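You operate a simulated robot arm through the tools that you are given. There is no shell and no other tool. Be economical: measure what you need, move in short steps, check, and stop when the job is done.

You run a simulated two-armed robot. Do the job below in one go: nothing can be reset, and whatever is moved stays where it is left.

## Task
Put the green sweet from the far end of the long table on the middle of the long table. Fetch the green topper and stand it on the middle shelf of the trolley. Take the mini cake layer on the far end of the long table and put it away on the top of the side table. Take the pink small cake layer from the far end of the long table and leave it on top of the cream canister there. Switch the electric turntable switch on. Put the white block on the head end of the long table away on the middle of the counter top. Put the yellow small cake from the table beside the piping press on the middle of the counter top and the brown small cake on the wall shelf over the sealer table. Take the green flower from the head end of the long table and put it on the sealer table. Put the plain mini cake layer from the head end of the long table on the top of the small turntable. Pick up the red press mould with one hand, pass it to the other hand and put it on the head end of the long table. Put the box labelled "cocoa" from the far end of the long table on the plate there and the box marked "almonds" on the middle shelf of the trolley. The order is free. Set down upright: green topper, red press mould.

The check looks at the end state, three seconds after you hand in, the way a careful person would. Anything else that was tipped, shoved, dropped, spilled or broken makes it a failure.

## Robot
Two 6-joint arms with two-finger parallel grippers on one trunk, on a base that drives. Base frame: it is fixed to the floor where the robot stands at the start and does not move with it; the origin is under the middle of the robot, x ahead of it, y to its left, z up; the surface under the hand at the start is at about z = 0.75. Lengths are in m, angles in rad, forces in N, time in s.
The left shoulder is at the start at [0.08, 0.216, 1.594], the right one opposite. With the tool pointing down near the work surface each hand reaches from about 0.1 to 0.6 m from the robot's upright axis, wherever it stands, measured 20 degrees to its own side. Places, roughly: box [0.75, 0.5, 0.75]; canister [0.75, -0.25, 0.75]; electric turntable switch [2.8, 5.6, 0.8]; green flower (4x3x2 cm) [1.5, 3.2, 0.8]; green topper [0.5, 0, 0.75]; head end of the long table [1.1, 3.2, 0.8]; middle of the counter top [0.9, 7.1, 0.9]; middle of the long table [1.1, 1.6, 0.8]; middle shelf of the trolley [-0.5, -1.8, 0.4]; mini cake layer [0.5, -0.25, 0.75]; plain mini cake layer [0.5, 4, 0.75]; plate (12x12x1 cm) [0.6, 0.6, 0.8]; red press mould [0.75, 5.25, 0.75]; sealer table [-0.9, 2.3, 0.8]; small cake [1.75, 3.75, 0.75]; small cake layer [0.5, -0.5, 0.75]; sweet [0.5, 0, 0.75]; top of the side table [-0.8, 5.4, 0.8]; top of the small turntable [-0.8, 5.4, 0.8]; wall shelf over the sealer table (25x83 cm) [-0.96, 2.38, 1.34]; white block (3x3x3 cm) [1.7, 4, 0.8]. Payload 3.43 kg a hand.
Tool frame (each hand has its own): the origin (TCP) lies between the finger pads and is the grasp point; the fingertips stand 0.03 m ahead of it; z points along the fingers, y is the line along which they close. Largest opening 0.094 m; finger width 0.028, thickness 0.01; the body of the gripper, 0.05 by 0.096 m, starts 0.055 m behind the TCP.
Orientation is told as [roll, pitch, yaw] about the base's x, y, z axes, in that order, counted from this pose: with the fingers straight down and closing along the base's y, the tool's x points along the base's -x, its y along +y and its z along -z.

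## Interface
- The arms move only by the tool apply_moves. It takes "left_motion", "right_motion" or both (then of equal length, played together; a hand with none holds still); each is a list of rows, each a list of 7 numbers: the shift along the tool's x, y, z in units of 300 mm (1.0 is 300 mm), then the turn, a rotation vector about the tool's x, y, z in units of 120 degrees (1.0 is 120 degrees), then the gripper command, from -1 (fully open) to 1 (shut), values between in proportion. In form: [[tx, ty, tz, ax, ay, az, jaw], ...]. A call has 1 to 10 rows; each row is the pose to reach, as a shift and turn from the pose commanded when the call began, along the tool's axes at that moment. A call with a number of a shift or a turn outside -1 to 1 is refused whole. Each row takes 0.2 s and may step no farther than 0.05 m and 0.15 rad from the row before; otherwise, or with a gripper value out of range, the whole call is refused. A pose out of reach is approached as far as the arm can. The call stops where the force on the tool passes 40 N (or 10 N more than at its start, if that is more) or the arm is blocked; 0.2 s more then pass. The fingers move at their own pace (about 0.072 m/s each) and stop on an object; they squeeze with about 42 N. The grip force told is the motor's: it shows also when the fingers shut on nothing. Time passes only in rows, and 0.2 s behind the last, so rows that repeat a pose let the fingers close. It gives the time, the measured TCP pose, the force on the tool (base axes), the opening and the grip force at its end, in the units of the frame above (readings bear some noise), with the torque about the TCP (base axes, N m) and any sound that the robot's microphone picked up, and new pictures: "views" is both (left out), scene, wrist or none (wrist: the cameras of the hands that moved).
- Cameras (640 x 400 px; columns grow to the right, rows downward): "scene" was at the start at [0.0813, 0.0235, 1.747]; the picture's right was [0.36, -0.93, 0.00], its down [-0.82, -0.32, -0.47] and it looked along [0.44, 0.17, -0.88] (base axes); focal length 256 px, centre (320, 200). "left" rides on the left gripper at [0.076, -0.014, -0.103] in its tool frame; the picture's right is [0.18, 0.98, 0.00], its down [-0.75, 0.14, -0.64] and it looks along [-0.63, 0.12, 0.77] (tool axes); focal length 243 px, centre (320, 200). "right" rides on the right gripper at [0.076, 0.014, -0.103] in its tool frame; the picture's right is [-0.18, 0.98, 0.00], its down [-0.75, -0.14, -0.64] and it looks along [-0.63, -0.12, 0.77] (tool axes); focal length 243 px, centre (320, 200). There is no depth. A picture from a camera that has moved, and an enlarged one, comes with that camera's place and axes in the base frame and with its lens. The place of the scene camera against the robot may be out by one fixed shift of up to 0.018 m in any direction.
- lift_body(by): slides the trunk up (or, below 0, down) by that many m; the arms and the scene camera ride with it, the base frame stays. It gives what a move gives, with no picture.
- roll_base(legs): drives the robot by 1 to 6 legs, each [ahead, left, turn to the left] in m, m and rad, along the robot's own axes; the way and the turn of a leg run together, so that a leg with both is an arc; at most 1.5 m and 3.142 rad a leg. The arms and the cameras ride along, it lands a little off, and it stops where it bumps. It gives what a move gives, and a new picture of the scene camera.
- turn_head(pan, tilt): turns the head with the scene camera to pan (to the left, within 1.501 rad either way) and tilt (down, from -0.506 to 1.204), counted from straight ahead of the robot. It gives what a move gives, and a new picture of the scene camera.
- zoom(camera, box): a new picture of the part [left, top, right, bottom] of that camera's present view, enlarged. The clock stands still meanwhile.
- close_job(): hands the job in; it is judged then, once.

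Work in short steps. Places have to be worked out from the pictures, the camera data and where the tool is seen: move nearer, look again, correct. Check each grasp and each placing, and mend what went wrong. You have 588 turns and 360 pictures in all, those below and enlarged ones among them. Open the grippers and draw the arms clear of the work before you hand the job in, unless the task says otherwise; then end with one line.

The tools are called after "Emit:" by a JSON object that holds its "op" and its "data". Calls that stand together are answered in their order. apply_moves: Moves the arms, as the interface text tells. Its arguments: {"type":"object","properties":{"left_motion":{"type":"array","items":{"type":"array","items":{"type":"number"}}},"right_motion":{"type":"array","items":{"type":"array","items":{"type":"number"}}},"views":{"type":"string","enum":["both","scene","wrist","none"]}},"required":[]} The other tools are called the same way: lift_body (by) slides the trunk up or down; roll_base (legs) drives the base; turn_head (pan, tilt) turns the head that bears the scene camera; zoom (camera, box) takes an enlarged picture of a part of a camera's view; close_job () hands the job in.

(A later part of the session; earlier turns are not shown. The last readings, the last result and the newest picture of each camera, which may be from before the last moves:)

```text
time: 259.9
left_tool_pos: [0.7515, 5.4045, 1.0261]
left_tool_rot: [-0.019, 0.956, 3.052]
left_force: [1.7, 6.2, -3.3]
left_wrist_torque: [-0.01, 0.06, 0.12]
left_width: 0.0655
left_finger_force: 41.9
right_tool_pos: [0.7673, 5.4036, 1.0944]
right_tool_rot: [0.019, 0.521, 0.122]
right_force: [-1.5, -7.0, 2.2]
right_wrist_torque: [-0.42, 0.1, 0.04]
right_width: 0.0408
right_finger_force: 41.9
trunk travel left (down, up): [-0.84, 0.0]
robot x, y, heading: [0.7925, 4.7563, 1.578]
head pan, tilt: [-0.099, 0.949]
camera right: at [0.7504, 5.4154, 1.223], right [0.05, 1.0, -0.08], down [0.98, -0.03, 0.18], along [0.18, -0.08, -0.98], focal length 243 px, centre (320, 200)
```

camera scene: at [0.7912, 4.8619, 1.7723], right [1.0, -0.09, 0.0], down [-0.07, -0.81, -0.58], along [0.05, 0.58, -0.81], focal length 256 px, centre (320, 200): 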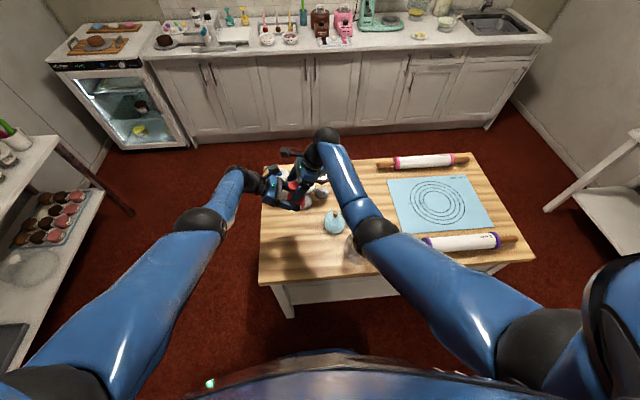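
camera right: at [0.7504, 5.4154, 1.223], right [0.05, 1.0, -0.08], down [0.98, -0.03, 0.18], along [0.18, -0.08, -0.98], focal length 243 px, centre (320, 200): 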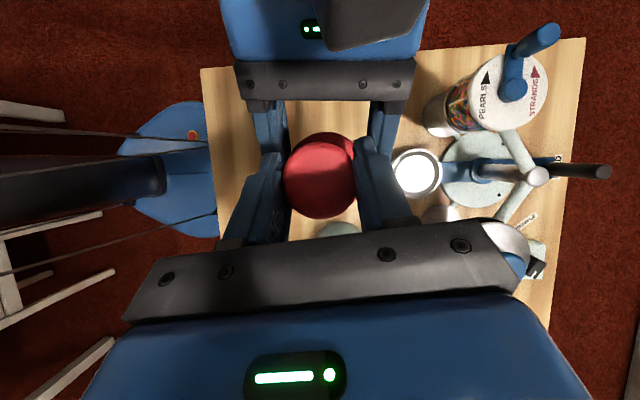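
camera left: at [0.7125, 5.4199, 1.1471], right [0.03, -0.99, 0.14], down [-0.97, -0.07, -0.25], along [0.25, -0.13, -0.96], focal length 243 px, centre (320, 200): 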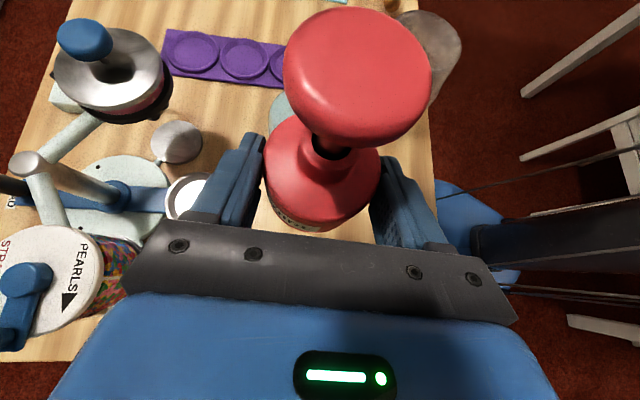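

Right holds the knob (0.041). Open the left and retract it backward along its fingers.

Emit:
{"op": "apply_moves", "data": {"left_motion": [[0, 0, 0, 0, 0, 0, -0.2], [0, 0, 0, 0, 0, 0, -1], [0, 0, 0, 0, 0, 0, -1], [0, 0, -0.12, 0, 0, 0, -1], [0, 0, -0.25, 0, 0, 0, -1], [0, 0, -0.4, 0, 0, 0, -1]], "views": "both"}}

```text
time: 261.3
left_tool_pos: [0.6557, 5.4097, 1.0932]
left_tool_rot: [-0.019, 0.959, 3.052]
left_force: [0.2, -0.6, 0.6]
left_wrist_torque: [0.05, 0.03, -0.04]
left_width: 0.0938
left_finger_force: 0.1
right_tool_pos: [0.7663, 5.4043, 1.0956]
right_tool_rot: [0.022, 0.52, 0.123]
right_force: [-0.3, -0.1, 0.0]
right_wrist_torque: [0.0, 0.0, 0.01]
right_width: 0.0409
right_finger_force: 41.9
trunk travel left (down, up): [-0.84, 0.0]
robot x, y, heading: [0.7942, 4.7609, 1.579]
head pan, tilt: [-0.099, 0.949]
camera scene: at [0.79, 4.8623, 1.7722], right [1.0, -0.09, 0.0], down [-0.07, -0.81, -0.58], along [0.05, 0.58, -0.81], focal length 256 px, centre (320, 200)
camera left: at [0.6139, 5.4255, 1.2145], right [0.03, -0.99, 0.14], down [-0.97, -0.07, -0.25], along [0.26, -0.13, -0.96], focal length 243 px, centre (320, 200)
```

scene: 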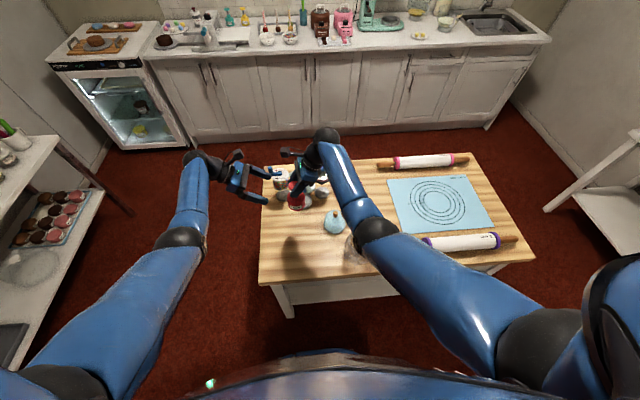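
left: 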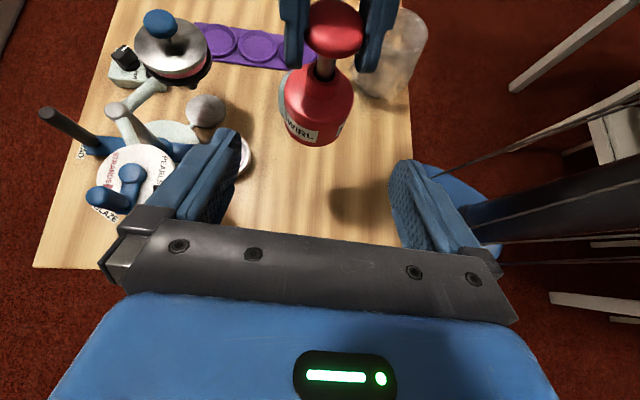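

The mould has been passed to the right hand. Untilt the left hand, then turn around (via −x) to face the long table's head end.

Emit:
{"op": "apply_moves", "data": {"left_motion": [[0, 0, 0, 0, -0.065, 0, -1], [0, 0, 0, 0, -0.13, 0, -1], [0, 0, 0, 0, -0.195, 0, -1], [0, 0, 0, 0, -0.26, 0, -1], [0, 0, 0, 0, -0.325, 0, -1], [0, 0, 0, 0, -0.39, 0, -1], [0, 0, 0, 0, -0.458, 0, -1]], "views": "none"}}

Emit:
{"op": "roll_base", "data": {"legs": [[-0.1, 0.1, 0], [0, 0, 1.57], [0, 0, 1.57]]}}

Emit:
{"op": "turn_head", "data": {"pan": 0.0, "tilt": 0.95}}

```text
time: 262.9
left_tool_pos: [0.6535, 5.4094, 1.0932]
left_tool_rot: [-0.007, -0.006, 3.066]
left_force: [-3.4, -0.4, -2.6]
left_wrist_torque: [0.11, -0.12, -0.06]
left_width: 0.0941
left_finger_force: 0.1
right_tool_pos: [0.7678, 5.4053, 1.0953]
right_tool_rot: [0.022, 0.522, 0.122]
right_force: [3.8, -0.3, 1.2]
right_wrist_torque: [-0.08, 0.47, -0.03]
right_width: 0.0407
right_finger_force: 42.2
trunk travel left (down, up): [-0.84, 0.0]
robot x, y, heading: [0.7932, 4.7589, 1.58]
head pan, tilt: [-0.099, 0.949]
```

```text
time: 272.0
left_tool_pos: [0.8608, 4.013, 1.0926]
left_tool_rot: [-0.008, -0.003, -0.033]
left_force: [8.4, -0.8, -19.1]
left_wrist_torque: [0.2, -0.54, 0.1]
left_width: 0.0942
left_finger_force: 0.1
right_tool_pos: [0.746, 4.0136, 1.0947]
right_tool_rot: [0.021, 0.522, -2.978]
right_force: [-8.1, 0.7, 17.2]
right_wrist_torque: [-0.26, -1.6, -0.02]
right_width: 0.0406
right_finger_force: 42.1
trunk travel left (down, up): [-0.84, 0.0]
robot x, y, heading: [0.6921, 4.6575, -1.517]
head pan, tilt: [-0.099, 0.949]
camera scene: at [0.6824, 4.5539, 1.7722], right [-1.0, 0.05, 0.0], down [0.04, 0.81, -0.58], along [-0.03, -0.58, -0.81], focal length 256 px, centre (320, 200)
```

scene: 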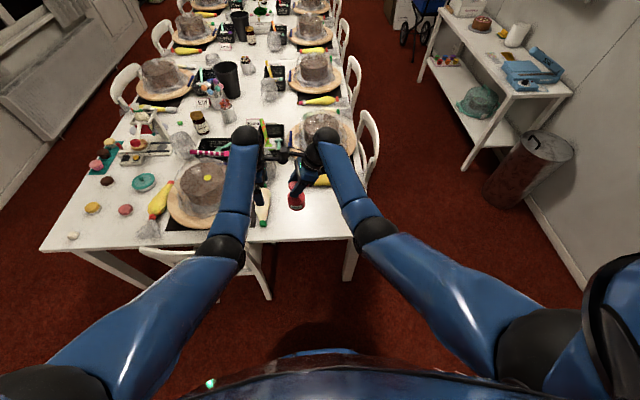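

```text
time: 272.6
left_tool_pos: [0.8611, 4.0135, 1.0924]
left_tool_rot: [-0.009, -0.005, -0.033]
left_force: [1.1, -1.0, -2.0]
left_wrist_torque: [0.17, 0.0, 0.12]
left_width: 0.0944
left_finger_force: 0.1
right_tool_pos: [0.7472, 4.0129, 1.0963]
right_tool_rot: [0.022, 0.522, -2.978]
right_force: [-1.7, 1.3, 0.9]
right_wrist_torque: [-0.17, -0.25, 0.03]
right_width: 0.0405
right_finger_force: 42.0
trunk travel left (down, up): [-0.84, 0.0]
robot x, y, heading: [0.6946, 4.6597, -1.521]
head pan, tilt: [0.0, 0.949]
camera scene: at [0.6899, 4.554, 1.7723], right [-1.0, -0.05, 0.0], down [-0.04, 0.81, -0.58], along [0.03, -0.58, -0.81], focal length 256 px, centre (320, 200)
```

scene: 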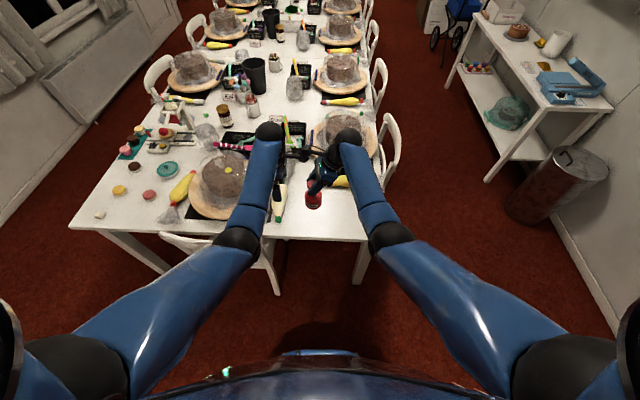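

The two hands touch lightly; move the left hand away to its own side.

Emit:
{"op": "apply_moves", "data": {"left_motion": [[-0.14, 0, 0, 0, 0, 0, -1], [-0.28, 0, 0, 0, 0, 0, -1], [-0.42, 0, 0, 0, 0, 0, -1], [-0.55, 0, 0, 0, 0, 0, -1]], "views": "both"}}

Emit:
{"op": "zoom", "data": {"camera": "right", "box": [0, 0, 640, 400]}}

```text
time: 273.6
left_tool_pos: [1.0275, 4.0083, 1.0907]
left_tool_rot: [-0.01, -0.001, -0.034]
left_force: [-0.3, 0.3, -0.4]
left_wrist_torque: [0.02, -0.03, -0.02]
left_width: 0.0938
left_finger_force: 0.1
right_tool_pos: [0.7472, 4.0129, 1.0957]
right_tool_rot: [0.02, 0.519, -2.978]
right_force: [0.3, 0.7, -1.7]
right_wrist_torque: [0.02, 0.01, 0.03]
right_width: 0.0403
right_finger_force: 42.0
trunk travel left (down, up): [-0.84, 0.0]
robot x, y, heading: [0.6935, 4.657, -1.521]
head pan, tilt: [0.0, 0.949]
camera scene: at [0.6917, 4.5538, 1.7722], right [-1.0, -0.05, 0.0], down [-0.04, 0.81, -0.58], along [0.03, -0.58, -0.81], focal length 256 px, centre (320, 200)
camera left: at [0.9506, 3.997, 1.1933], right [-0.15, 0.99, -0.01], down [0.76, 0.12, 0.64], along [0.64, 0.09, -0.77], focal length 243 px, centre (320, 200)
```

scene: 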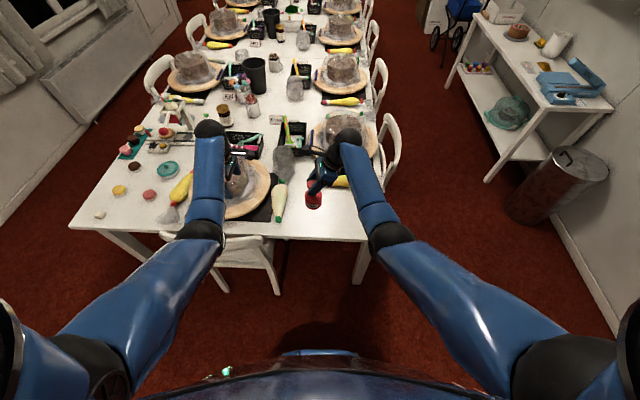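
left: 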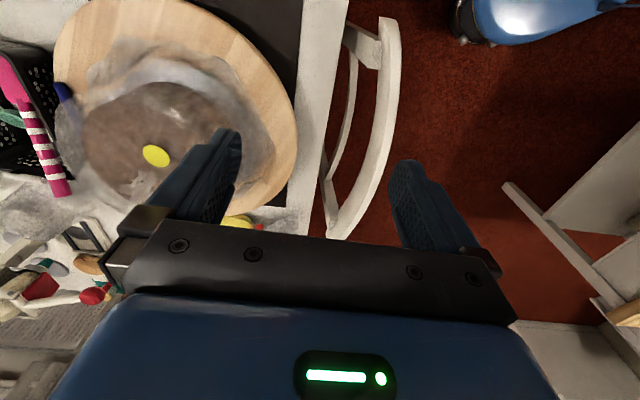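

```text
1.00 times, centred on (320, 200) of right (not enlarged: the box is as wide or as high as the picture)
camera zoom: at [0.7631, 4.0041, 1.2234], right [-0.01, -1.0, -0.07], down [-0.98, -0.01, 0.18], along [-0.18, 0.07, -0.98], focal length 243 px, centre (320, 200)
```

zoom: 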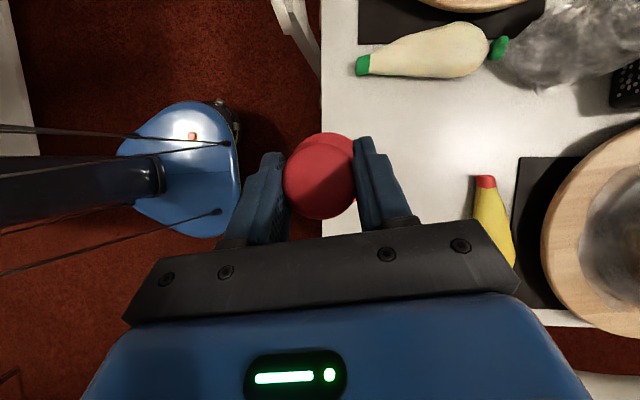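

Mould spot: (0.75,3.92), free between the piping bags and the end edge. Advance 0.25 m, shift right 0.1 m, lower trunk slightly.

Emit:
{"op": "roll_base", "data": {"legs": [[0.25, -0.1, -0.03]]}}

Emit:
{"op": "lift_body", "data": {"by": -0.07}}

Emit:
{"op": "zoom", "data": {"camera": "right", "box": [0, 0, 640, 400]}}

```text
time: 275.6
left_tool_pos: [0.916, 3.7485, 1.0928]
left_tool_rot: [-0.014, -0.002, -0.064]
left_force: [0.0, 0.7, 0.5]
left_wrist_torque: [-0.01, 0.02, 0.0]
left_width: 0.0941
left_finger_force: 0.0
right_tool_pos: [0.6366, 3.7616, 1.0976]
right_tool_rot: [0.024, 0.52, -3.009]
right_force: [0.3, -0.2, -2.2]
right_wrist_torque: [-0.02, 0.02, -0.04]
right_width: 0.0406
right_finger_force: 42.5
trunk travel left (down, up): [-0.84, 0.0]
robot x, y, heading: [0.6003, 4.4053, -1.554]
head pan, tilt: [0.0, 0.949]
camera scene: at [0.5974, 4.3053, 1.7727], right [-1.0, -0.02, 0.0], down [-0.01, 0.81, -0.58], along [0.01, -0.58, -0.81], focal length 256 px, centre (320, 200)
```

scene: 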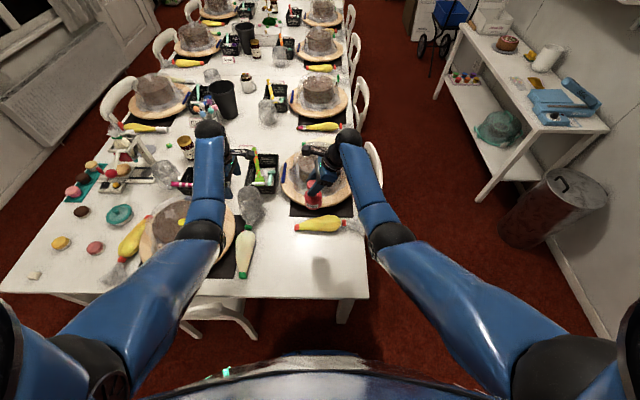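

```text
time: 276.6
left_tool_pos: [0.9158, 3.7431, 1.0203]
left_tool_rot: [-0.009, -0.003, -0.064]
left_force: [0.7, -0.1, 0.4]
left_wrist_torque: [0.0, -0.01, -0.02]
left_width: 0.0942
left_finger_force: 0.1
right_tool_pos: [0.6345, 3.7579, 1.025]
right_tool_rot: [0.022, 0.521, -3.008]
right_force: [0.2, 0.6, -1.8]
right_wrist_torque: [-0.01, -0.02, 0.02]
right_width: 0.0404
right_finger_force: 41.7
trunk travel left (down, up): [-0.77, 0.07]
robot x, y, heading: [0.6001, 4.4051, -1.556]
head pan, tilt: [0.0, 0.949]
```

```text
1.00 times, centred on (320, 200) of right (not enlarged: the box is as wide or as high as the picture)
camera zoom: at [0.6499, 3.7478, 1.1534], right [-0.04, -1.0, -0.07], down [-0.98, 0.03, 0.18], along [-0.18, 0.08, -0.98], focal length 243 px, centre (320, 200)
```

zoom: 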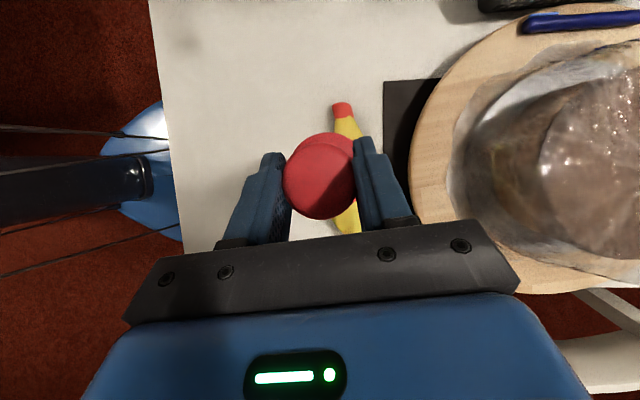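

Move the mould over the free spot (0.72,3.92).

Emit:
{"op": "apply_moves", "data": {"right_motion": [[0.076, -0.124, 0.044, 0, 0, 0, 1], [0.152, -0.248, 0.088, 0, 0, 0, 1], [0.229, -0.372, 0.132, 0, 0, 0, 1], [0.305, -0.497, 0.176, 0, 0, 0, 1], [0.305, -0.497, 0.176, 0, 0, 0, 1]], "views": "both"}}

```text
time: 277.8
left_tool_pos: [0.9153, 3.7449, 1.022]
left_tool_rot: [-0.01, 0.001, -0.064]
left_force: [-0.6, -0.1, -0.5]
left_wrist_torque: [0.0, 0.0, 0.03]
left_width: 0.0941
left_finger_force: 0.0
right_tool_pos: [0.7228, 3.9214, 1.0216]
right_tool_rot: [0.02, 0.521, -3.007]
right_force: [0.4, -0.8, -1.9]
right_wrist_torque: [-0.02, -0.01, -0.01]
right_width: 0.0403
right_finger_force: 42.0
trunk travel left (down, up): [-0.77, 0.07]
robot x, y, heading: [0.6022, 4.4002, -1.555]
head pan, tilt: [0.0, 0.949]
camera scene: at [0.5953, 4.2997, 1.7023], right [-1.0, -0.02, 0.0], down [-0.01, 0.81, -0.58], along [0.01, -0.58, -0.81], focal length 256 px, centre (320, 200)
camera right: at [0.7378, 3.9111, 1.15], right [-0.04, -1.0, -0.07], down [-0.98, 0.03, 0.18], along [-0.18, 0.08, -0.98], focal length 243 px, centre (320, 200)
```

scene: 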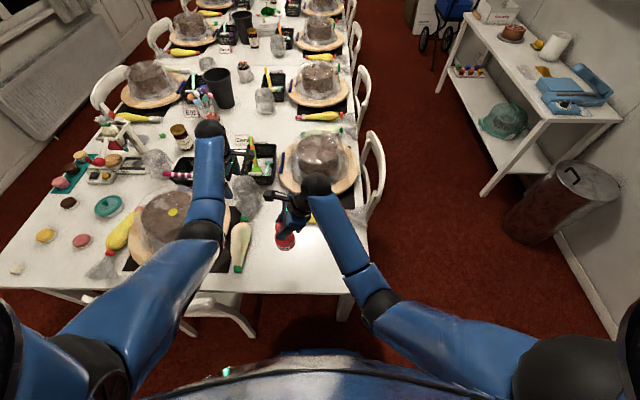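
right: 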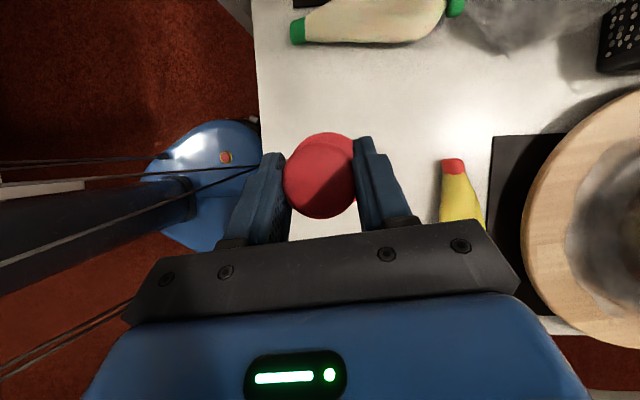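

Check the mould's verticality before lowering.

Emit:
{"op": "zoom", "data": {"camera": "scene", "box": [240, 180, 340, 260]}}

Emit:
{"op": "zoom", "data": {"camera": "left", "box": [0, 0, 640, 400]}}

```text
5.00 times, centred on (290, 220) of scene
camera zoom: at [0.5953, 4.2997, 1.7023], right [-1.0, -0.02, 0.0], down [-0.01, 0.81, -0.58], along [0.01, -0.58, -0.81], focal length 1279 px, centre (470, 100)
```

zoom: 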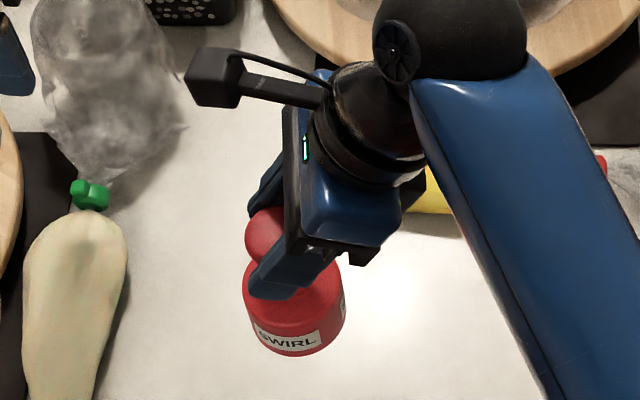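

```text
1.00 times, centred on (320, 200) of left (not enlarged: the box is as wide or as high as the picture)
camera zoom: at [0.837, 3.7352, 1.1234], right [-0.12, 0.99, -0.01], down [0.76, 0.1, 0.64], along [0.64, 0.07, -0.77], focal length 243 px, centre (320, 200)
```

zoom: 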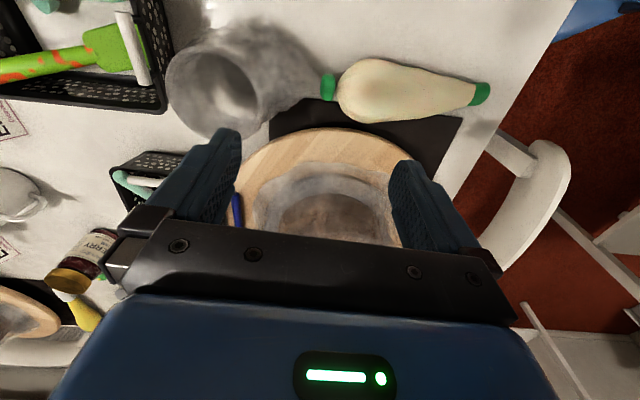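

The mould leans ~4–5° (base toward −x) after the bump. Correct with a small rotation about the grip axis and lower 10 cm.

Emit:
{"op": "apply_moves", "data": {"right_motion": [[0, 0, 0, 0, 0.038, 0, 1], [-0.07, 0, 0.12, 0, 0.038, 0, 1], [-0.14, 0, 0.24, 0, 0.038, 0, 1], [-0.2, 0, 0.345, 0, 0.038, 0, 1], [-0.2, 0, 0.345, 0, 0.038, 0, 1]], "views": "wrist"}}

Emit:
{"op": "zoom", "data": {"camera": "scene", "box": [240, 190, 340, 270]}}

```text
time: 279.0
left_tool_pos: [0.9137, 3.7459, 1.0218]
left_tool_rot: [-0.009, -0.001, -0.064]
left_force: [0.2, 0.1, -0.6]
left_wrist_torque: [-0.05, 0.0, 0.02]
left_width: 0.0941
left_finger_force: 0.1
right_tool_pos: [0.7229, 3.9147, 0.9036]
right_tool_rot: [0.023, 0.6, -3.009]
right_force: [-0.5, -0.2, -2.0]
right_wrist_torque: [0.0, 0.01, -0.01]
right_width: 0.0406
right_finger_force: 41.9
trunk travel left (down, up): [-0.77, 0.07]
robot x, y, heading: [0.6002, 4.4026, -1.557]
head pan, tilt: [0.0, 0.949]
camera right: at [0.7285, 3.9041, 1.0326], right [-0.03, -1.0, -0.09], down [-0.99, 0.02, 0.1], along [-0.1, 0.09, -0.99], focal length 243 px, centre (320, 200)
```

right: 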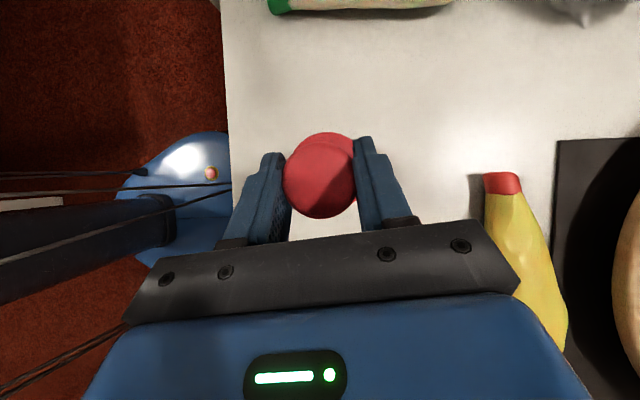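

```text
5.00 times, centred on (290, 230) of scene
camera zoom: at [0.5953, 4.3001, 1.7023], right [-1.0, -0.02, 0.0], down [-0.01, 0.81, -0.58], along [0.01, -0.58, -0.81], focal length 1279 px, centre (470, 50)
```

zoom: 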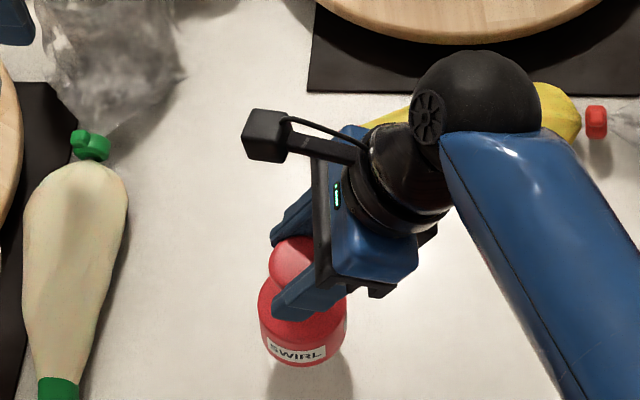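

Now vertical. Lower 3 cm, then fine steps.

Emit:
{"op": "apply_moves", "data": {"right_motion": [[-0.028, 0, 0.041, 0, 0, 0, 1], [-0.0565, 0, 0.0825, 0, 0, 0, 1], [-0.06, 0, 0.088, 0, 0, 0, 1], [-0.064, 0, 0.094, 0, 0, 0, 1]], "views": "none"}}

```text
time: 280.0
left_tool_pos: [0.9141, 3.7444, 1.0215]
left_tool_rot: [-0.01, -0.001, -0.065]
left_force: [0.5, -0.7, -0.1]
left_wrist_torque: [0.01, 0.01, 0.04]
left_width: 0.0939
left_finger_force: 0.2
right_tool_pos: [0.7223, 3.9148, 0.8687]
right_tool_rot: [0.022, 0.601, -3.007]
right_force: [0.0, 0.1, -1.8]
right_wrist_torque: [0.02, -0.02, 0.03]
right_width: 0.0403
right_finger_force: 42.1
trunk travel left (down, up): [-0.77, 0.07]
robot x, y, heading: [0.6047, 4.4033, -1.552]
head pan, tilt: [0.0, 0.949]
```

Emit:
{"op": "apply_moves", "data": {"right_motion": [[-0.004, 0, 0.006, 0, 0, 0, 1], [-0.008, 0, 0.012, 0, 0, 0, 1], [-0.012, 0, 0.018, 0, 0, 0, 1], [-0.016, 0, 0.024, 0, 0, 0, 1]], "views": "none"}}

```text
time: 281.0
left_tool_pos: [0.9156, 3.745, 1.0209]
left_tool_rot: [-0.008, -0.002, -0.064]
left_force: [0.4, -0.3, -0.8]
left_wrist_torque: [0.01, -0.01, 0.0]
left_width: 0.0941
left_finger_force: 0.1
right_tool_pos: [0.7226, 3.916, 0.8607]
right_tool_rot: [0.024, 0.601, -3.006]
right_force: [-1.5, -0.9, 2.2]
right_wrist_torque: [-0.06, 0.21, 0.01]
right_width: 0.0406
right_finger_force: 41.8
trunk travel left (down, up): [-0.77, 0.07]
robot x, y, heading: [0.6067, 4.4053, -1.553]
head pan, tilt: [0.0, 0.949]
```

Contact begins. Press 2 mm more to seat, check.

Emit:
{"op": "apply_moves", "data": {"right_motion": [[-0.004, 0, 0.006, 0, 0, 0, 1], [-0.006, 0, 0.009, 0, 0, 0, 1], [-0.006, 0, 0.009, 0, 0, 0, 1]], "views": "none"}}

Emit:
{"op": "zoom", "data": {"camera": "scene", "box": [240, 190, 340, 270]}}

```text
time: 281.8
left_tool_pos: [0.9155, 3.7454, 1.0221]
left_tool_rot: [-0.011, -0.002, -0.064]
left_force: [0.3, -0.6, -0.8]
left_wrist_torque: [0.01, 0.02, -0.01]
left_width: 0.0939
left_finger_force: 0.1
right_tool_pos: [0.7219, 3.9147, 0.858]
right_tool_rot: [0.022, 0.6, -3.005]
right_force: [1.7, 0.9, 2.4]
right_wrist_torque: [0.02, -0.08, 0.02]
right_width: 0.0405
right_finger_force: 42.1
trunk travel left (down, up): [-0.77, 0.07]
robot x, y, heading: [0.6018, 4.4014, -1.556]
head pan, tilt: [0.0, 0.949]
```

```text
5.00 times, centred on (290, 230) of scene
camera zoom: at [0.5956, 4.3006, 1.7023], right [-1.0, -0.02, 0.0], down [-0.01, 0.81, -0.58], along [0.01, -0.58, -0.81], focal length 1279 px, centre (470, 50)
```

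zoom: 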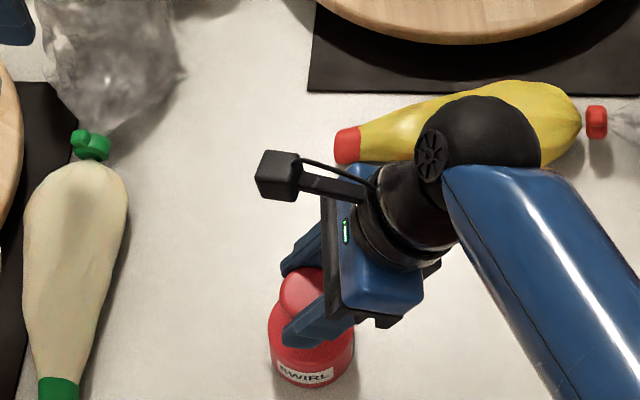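

Seated. Open and retract along the fingers.

Emit:
{"op": "apply_moves", "data": {"right_motion": [[0, 0, 0, 0, 0, 0, 0.3], [0, 0, 0, 0, 0, 0, -0.6], [0, 0, 0, 0, 0, 0, -0.6], [0, 0, -0.1, 0, 0, 0, -0.6], [0, 0, -0.25, 0, 0, 0, -0.6], [0, 0, -0.4, 0, 0, 0, -0.6]], "views": "wrist"}}

Emit:
{"op": "zoom", "data": {"camera": "scene", "box": [240, 190, 340, 270]}}

```text
time: 283.2
left_tool_pos: [0.9142, 3.7441, 1.022]
left_tool_rot: [-0.01, -0.003, -0.063]
left_force: [0.1, -0.9, 0.2]
left_wrist_torque: [0.07, -0.02, -0.01]
left_width: 0.0941
left_finger_force: 0.1
right_tool_pos: [0.6525, 3.9126, 0.9578]
right_tool_rot: [0.021, 0.602, -3.007]
right_force: [-0.1, -0.3, -0.2]
right_wrist_torque: [0.0, -0.02, -0.02]
right_width: 0.0752
right_finger_force: 0.0
trunk travel left (down, up): [-0.77, 0.07]
robot x, y, heading: [0.5981, 4.4039, -1.555]
head pan, tilt: [0.0, 0.949]
camera right: at [0.6583, 3.9007, 1.0863], right [-0.03, -1.0, -0.09], down [-0.99, 0.02, 0.1], along [-0.1, 0.09, -0.99], focal length 243 px, centre (320, 200)
```

right: 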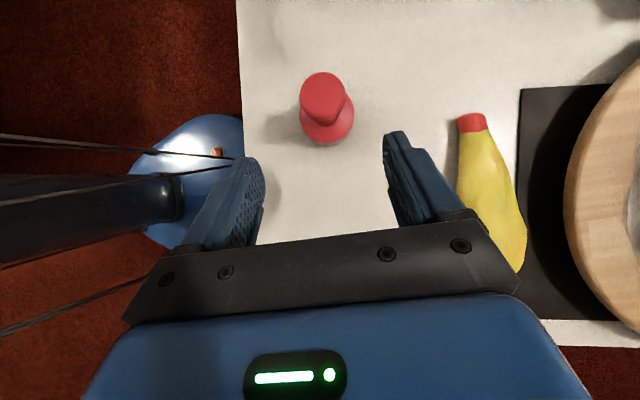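

```text
5.00 times, centred on (290, 230) of scene
camera zoom: at [0.5946, 4.3004, 1.7023], right [-1.0, -0.02, 0.0], down [-0.01, 0.81, -0.58], along [0.01, -0.58, -0.81], focal length 1279 px, centre (470, 50)
```

zoom: 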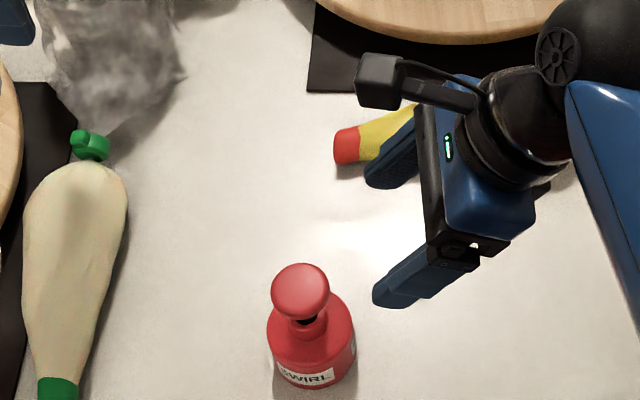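

The mould stands upright. Untilt the right hand, raise the trunk, back out and go around to the piping-press corner.

Emit:
{"op": "apply_moves", "data": {"right_motion": [[0, 0, -0.1, 0, -0.06, 0, -0.6], [0, 0, -0.2, 0, -0.12, 0, -0.8], [0, 0, -0.3, 0, -0.18, 0, -1], [0, 0, -0.35, 0, -0.24, 0, -1], [0, 0, -0.35, 0, -0.2865, 0, -1]], "views": "none"}}

Emit:
{"op": "lift_body", "data": {"by": 0.07}}

Emit:
{"op": "roll_base", "data": {"legs": [[-0.35, 0, 0], [0, 1.15, 0]]}}

```text
time: 284.4
left_tool_pos: [0.9162, 3.7447, 1.0218]
left_tool_rot: [-0.009, -0.001, -0.065]
left_force: [-0.3, -0.1, -0.1]
left_wrist_torque: [-0.02, 0.01, 0.03]
left_width: 0.094
left_finger_force: 0.1
right_tool_pos: [0.6006, 3.8935, 1.0207]
right_tool_rot: [0.019, 0.001, -3.02]
right_force: [0.5, 0.6, 0.3]
right_wrist_torque: [-0.01, -0.03, -0.02]
right_width: 0.0938
right_finger_force: 0.1
right hand out of reach, approached as far as the arm can: row 4, 5
trunk travel left (down, up): [-0.77, 0.07]
robot x, y, heading: [0.6019, 4.4023, -1.551]
head pan, tilt: [0.0, 0.949]
```

```text
time: 285.5
left_tool_pos: [0.9154, 3.746, 1.0913]
left_tool_rot: [-0.009, 0.0, -0.064]
left_force: [0.1, -0.8, 0.8]
left_wrist_torque: [0.01, 0.02, -0.02]
left_width: 0.0941
left_finger_force: 0.1
right_tool_pos: [0.5997, 3.8936, 1.0887]
right_tool_rot: [0.022, 0.002, -3.02]
right_force: [-0.9, 0.0, 0.0]
right_wrist_torque: [0.0, -0.01, 0.01]
right_width: 0.094
right_finger_force: 0.1
trunk travel left (down, up): [-0.84, 0.0]
robot x, y, heading: [0.6028, 4.4011, -1.556]
head pan, tilt: [0.0, 0.949]
```

```text
time: 293.2
left_tool_pos: [2.0699, 4.1127, 1.0906]
left_tool_rot: [-0.009, -0.006, -0.058]
left_force: [-0.3, -0.1, -0.5]
left_wrist_torque: [-0.01, -0.02, -0.04]
left_width: 0.0941
left_finger_force: 0.0
right_tool_pos: [1.7536, 4.2595, 1.0886]
right_tool_rot: [0.02, 0.005, -3.015]
right_force: [0.5, -0.4, -0.2]
right_wrist_torque: [0.03, -0.03, -0.04]
right_width: 0.0937
right_finger_force: 0.0
trunk travel left (down, up): [-0.84, 0.0]
robot x, y, heading: [1.7546, 4.7717, -1.551]
head pan, tilt: [0.0, 0.949]
camera scene: at [1.7469, 4.6672, 1.7723], right [-1.0, -0.02, 0.0], down [-0.02, 0.81, -0.58], along [0.01, -0.58, -0.81], focal length 256 px, centre (320, 200)
```

scene: 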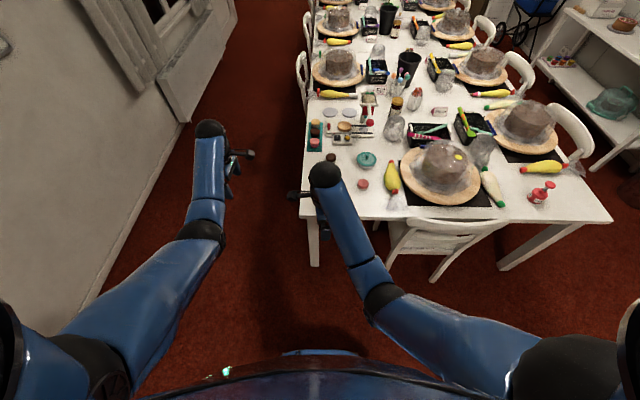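

Drive forward 0.25 m and use the wrist cameras to find block and cakes.

Emit:
{"op": "roll_base", "data": {"legs": [[0.25, 0.0, 0]]}}

Emit:
{"op": "zoom", "data": {"camera": "right", "box": [0, 0, 640, 400]}}

Emit:
{"op": "zoom", "data": {"camera": "left", "box": [0, 0, 640, 400]}}

```text
time: 295.1
left_tool_pos: [2.0729, 3.8682, 1.0939]
left_tool_rot: [-0.014, -0.003, -0.064]
left_force: [0.2, 0.5, 0.1]
left_wrist_torque: [-0.06, -0.01, -0.05]
left_width: 0.0939
left_finger_force: 0.1
right_tool_pos: [1.7577, 4.0158, 1.0905]
right_tool_rot: [0.023, 0.001, -3.018]
right_force: [1.4, 0.0, 0.6]
right_wrist_torque: [-0.02, -0.02, -0.03]
right_width: 0.094
right_finger_force: 0.0
trunk travel left (down, up): [-0.84, 0.0]
robot x, y, heading: [1.7585, 4.5223, -1.558]
head pan, tilt: [0.0, 0.949]
camera scene: at [1.7528, 4.4256, 1.7728], right [-1.0, -0.02, 0.0], down [-0.01, 0.81, -0.59], along [0.01, -0.59, -0.81], focal length 256 px, centre (320, 200)
```

scene: 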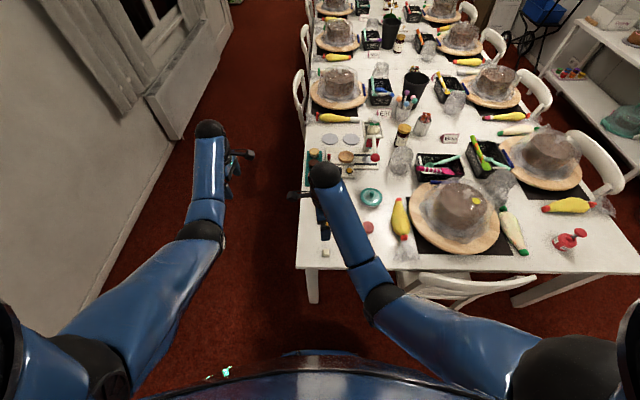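

```text
1.00 times, centred on (320, 200) of right (not enlarged: the box is as wide or as high as the picture)
camera zoom: at [1.8338, 4.0139, 1.1954], right [-0.06, -1.0, 0.02], down [-0.77, 0.06, 0.64], along [-0.64, 0.02, -0.77], focal length 243 px, centre (320, 200)
```

zoom: 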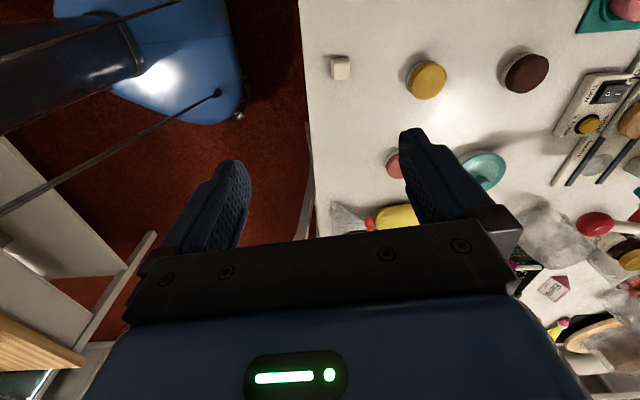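

```text
1.00 times, centred on (320, 200) of left (not enlarged: the box is as wide or as high as the picture)
camera zoom: at [1.9947, 3.8587, 1.1965], right [-0.12, 0.99, -0.01], down [0.76, 0.1, 0.64], along [0.64, 0.07, -0.77], focal length 243 px, centre (320, 200)
```

zoom: 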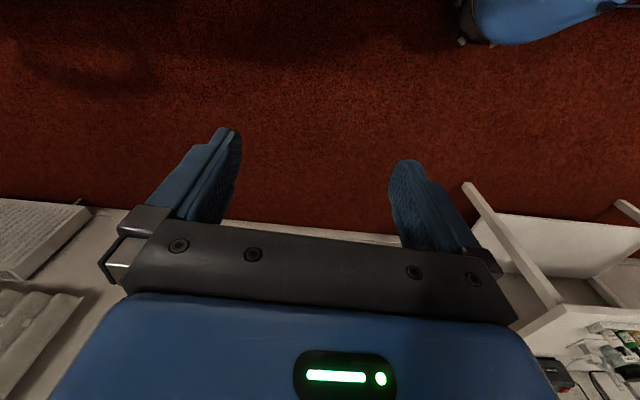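

Located: block (1.748,3.978), yellow cake (1.723,3.843), brown cake (1.726,3.689). Lower the trunk 0.2 and bring the right hand over the yellow cake.

Emit:
{"op": "lift_body", "data": {"by": -0.2}}

Emit:
{"op": "apply_moves", "data": {"right_motion": [[-0.047, 0.14, 0, 0, 0, 0, -1], [-0.094, 0.28, 0, 0, 0, 0, -1], [-0.14, 0.42, 0, 0, 0, 0, -1], [-0.187, 0.558, 0, 0, 0, 0, -1], [-0.187, 0.558, 0.08, 0, 0, 0, -1], [-0.187, 0.558, 0.08, 0, 0, 0, -1]], "views": "both"}}

```text
time: 297.2
left_tool_pos: [2.0731, 3.8635, 0.8922]
left_tool_rot: [-0.009, -0.003, -0.064]
left_force: [0.3, -0.6, -0.3]
left_wrist_torque: [0.02, -0.02, -0.02]
left_width: 0.0944
left_finger_force: 0.1
right_tool_pos: [1.7578, 4.0117, 0.8893]
right_tool_rot: [0.02, 0.0, -3.02]
right_force: [0.4, 0.1, 0.4]
right_wrist_torque: [-0.01, 0.03, -0.02]
right_width: 0.0941
right_finger_force: 0.1
trunk travel left (down, up): [-0.64, 0.2]
robot x, y, heading: [1.7618, 4.5192, -1.552]
head pan, tilt: [0.0, 0.949]
```

```text
time: 298.6
left_tool_pos: [2.0726, 3.8637, 0.8914]
left_tool_rot: [-0.011, -0.001, -0.066]
left_force: [0.1, 0.8, 0.1]
left_wrist_torque: [0.01, 0.02, 0.0]
left_width: 0.0942
left_finger_force: 0.1
right_tool_pos: [1.7245, 3.8386, 0.8683]
right_tool_rot: [0.021, 0.003, -3.021]
right_force: [-0.2, -0.8, 0.1]
right_wrist_torque: [-0.01, -0.02, 0.0]
right_width: 0.0938
right_finger_force: 0.0
trunk travel left (down, up): [-0.64, 0.2]
robot x, y, heading: [1.7636, 4.522, -1.554]
head pan, tilt: [0.0, 0.949]
camera scene: at [1.7528, 4.4195, 1.5724], right [-1.0, -0.02, 0.0], down [-0.01, 0.81, -0.58], along [0.01, -0.58, -0.81], focal length 256 px, centre (320, 200)
camera right: at [1.8003, 3.8358, 0.9726], right [-0.06, -1.0, 0.02], down [-0.77, 0.06, 0.64], along [-0.64, 0.02, -0.77], focal length 243 px, centre (320, 200)
```

scene: 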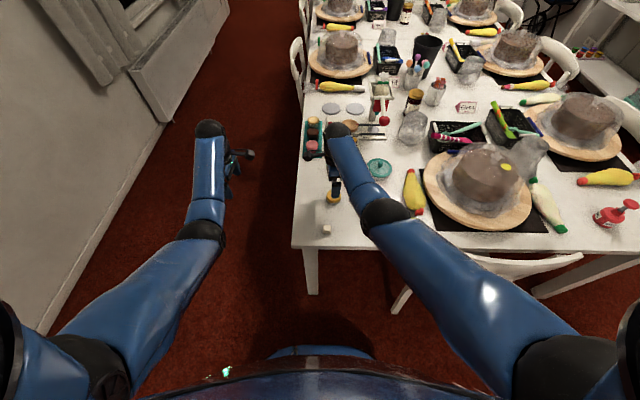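
right: 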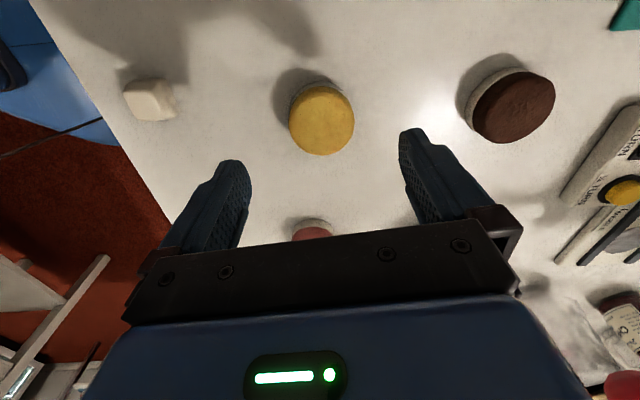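

Yellow cake centred (≈5 cm wide). Descend and close.

Emit:
{"op": "apply_moves", "data": {"right_motion": [[0.01, 0.008, 0.1, 0, 0, 0, -1], [0.01, 0.008, 0.2, 0, 0, 0, -1], [0.01, 0.008, 0.27, 0, 0, 0, -1], [0.01, 0.008, 0.27, 0, 0, 0, 1], [0.01, 0.008, 0.27, 0, 0, 0, 1], [0.01, 0.008, 0.27, 0, 0, 0, 1]], "views": "wrist"}}

```text
time: 300.0
left_tool_pos: [2.0732, 3.8619, 0.8917]
left_tool_rot: [-0.008, -0.002, -0.065]
left_force: [-0.2, 0.7, 0.2]
left_wrist_torque: [-0.01, 0.01, 0.0]
left_width: 0.0939
left_finger_force: 0.1
right_tool_pos: [1.7226, 3.8493, 0.795]
right_tool_rot: [0.021, 0.001, -3.02]
right_force: [-0.2, -0.7, 0.2]
right_wrist_torque: [-0.01, -0.02, -0.02]
right_width: 0.0538
right_finger_force: 41.6
right hand out of reach, approached as far as the arm can: row 2, 3, 4, 5, 6
trunk travel left (down, up): [-0.64, 0.2]
robot x, y, heading: [1.7597, 4.5247, -1.552]
head pan, tilt: [0.0, 0.949]
camera right: at [1.7985, 3.8473, 0.8982], right [-0.06, -1.0, 0.02], down [-0.77, 0.06, 0.64], along [-0.64, 0.02, -0.77], focal length 243 px, centre (320, 200)
```

right: 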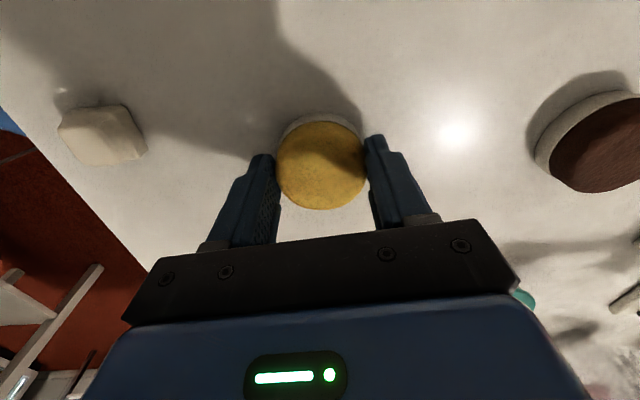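

Yellow held (0.054). Lift it and move it aside (−x), then the left hand goes to the block.

Emit:
{"op": "apply_moves", "data": {"right_motion": [[0, 0, -0.14, 0, 0, 0, 1], [0, 0, -0.28, 0, 0, 0, 1], [0, 0, -0.42, 0, 0, 0, 1], [-0.14, -0.02, -0.45, 0, 0, 0, 1], [-0.28, -0.04, -0.45, 0, 0, 0, 1], [-0.42, -0.06, -0.45, 0, 0, 0, 1], [-0.55, -0.07, -0.45, 0, 0, 0, 1]], "left_motion": [[0, 0, 0, 0, 0, 0, -1], [0, 0, 0, 0, 0, 0, -1], [0.1, 0.06, 0, 0, 0, 0, -1], [0.24, 0.12, 0, 0, 0, 0, -1], [0.38, 0.18, 0, 0, 0, 0, -1], [0.53, 0.24, 0, 0, 0, 0, -1], [0.67, 0.3, 0, 0, 0, 0, -1]], "views": "none"}}

Emit:
{"op": "apply_moves", "data": {"left_motion": [[0.13, 0.03, 0, 0, 0, 0, -1], [0.26, 0.06, 0, 0, 0, 0, -1], [0.4, 0.08, 0, 0, 0, 0, -1], [0.43, 0.08, 0.05, 0, 0, 0, -1]], "views": "both"}}

```text
time: 301.6
left_tool_pos: [1.8738, 3.9684, 0.8895]
left_tool_rot: [-0.01, -0.006, -0.061]
left_force: [-1.3, 0.0, -0.1]
left_wrist_torque: [0.01, -0.01, -0.01]
left_width: 0.0938
left_finger_force: 0.2
right_tool_pos: [1.5509, 3.8534, 0.9285]
right_tool_rot: [0.022, 0.003, -3.02]
right_force: [-0.2, 0.5, -0.5]
right_wrist_torque: [-0.01, -0.05, 0.01]
right_width: 0.0535
right_finger_force: 41.8
trunk travel left (down, up): [-0.64, 0.2]
robot x, y, heading: [1.7593, 4.5252, -1.556]
head pan, tilt: [0.0, 0.949]
```

```text
time: 302.6
left_tool_pos: [1.7502, 3.9991, 0.8733]
left_tool_rot: [-0.01, -0.001, -0.063]
left_force: [-0.1, -0.2, -0.1]
left_wrist_torque: [0.01, 0.0, 0.0]
left_width: 0.0941
left_finger_force: 0.0
right_tool_pos: [1.5523, 3.852, 0.9296]
right_tool_rot: [0.02, 0.004, -3.019]
right_force: [0.9, -0.8, -0.6]
right_wrist_torque: [-0.01, -0.05, -0.02]
right_width: 0.0537
right_finger_force: 41.9
trunk travel left (down, up): [-0.64, 0.2]
robot x, y, heading: [1.7628, 4.523, -1.555]
head pan, tilt: [0.0, 0.949]
camera scene: at [1.7531, 4.4186, 1.5723], right [-1.0, -0.02, 0.0], down [-0.01, 0.81, -0.58], along [0.01, -0.58, -0.81], focal length 256 px, centre (320, 200)
camera left: at [1.6732, 3.9895, 0.9757], right [-0.12, 0.99, -0.01], down [0.76, 0.1, 0.64], along [0.64, 0.07, -0.77], focal length 243 px, centre (320, 200)
```

scene: 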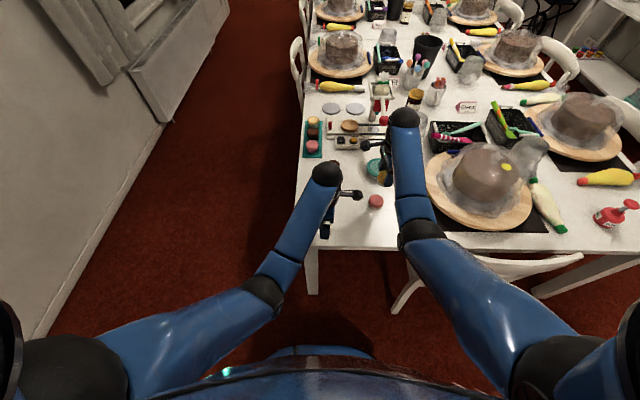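
left: 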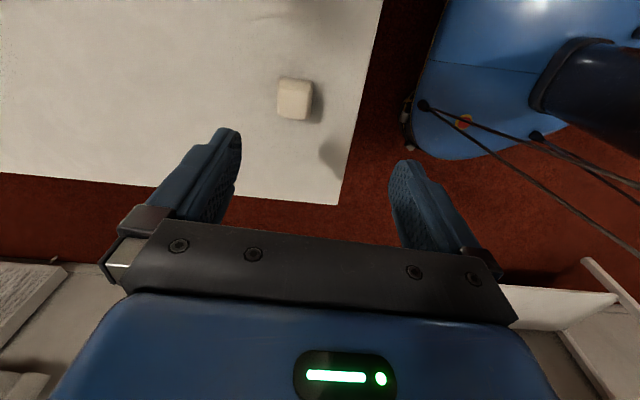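

Block at (1.741,3.975). Centre, descend and close.

Emit:
{"op": "apply_moves", "data": {"left_motion": [[0.025, -0.082, 0.08, 0, 0, 0, -1], [0.025, -0.082, 0.2, 0, 0, 0, -1], [0.025, -0.082, 0.292, 0, 0, 0, -1], [0.025, -0.082, 0.292, 0, 0, 0, 0.2], [0.025, -0.082, 0.292, 0, 0, 0, 1], [0.025, -0.082, 0.292, 0, 0, 0, 1], [0.025, -0.082, 0.292, 0, 0, 0, 1]], "views": "wrist"}}

```text
time: 304.2
left_tool_pos: [1.7429, 3.9747, 0.7884]
left_tool_rot: [-0.01, -0.005, -0.064]
left_force: [-0.7, -0.6, 0.3]
left_wrist_torque: [0.0, 0.02, 0.01]
left_width: 0.0286
left_finger_force: 42.2
right_tool_pos: [1.552, 3.8524, 0.9282]
right_tool_rot: [0.022, 0.002, -3.022]
right_force: [0.2, 0.3, 0.6]
right_wrist_torque: [-0.01, 0.02, 0.01]
right_width: 0.0538
right_finger_force: 41.8
trunk travel left (down, up): [-0.64, 0.2]
robot x, y, heading: [1.76, 4.5241, -1.555]
head pan, tilt: [0.0, 0.949]
camera left: at [1.6647, 3.9648, 0.8898], right [-0.12, 0.99, -0.01], down [0.76, 0.1, 0.64], along [0.64, 0.07, -0.77], focal length 243 px, centre (320, 200)
```

left: 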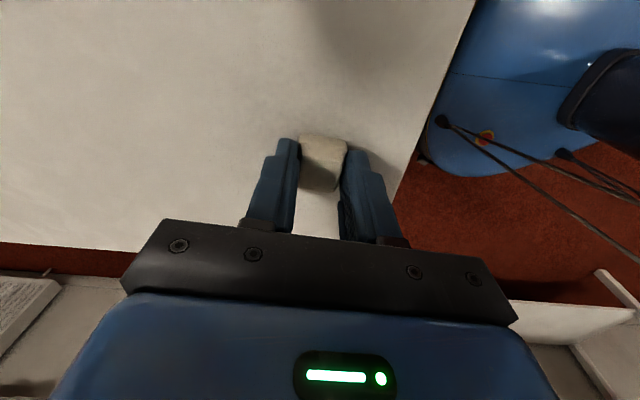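

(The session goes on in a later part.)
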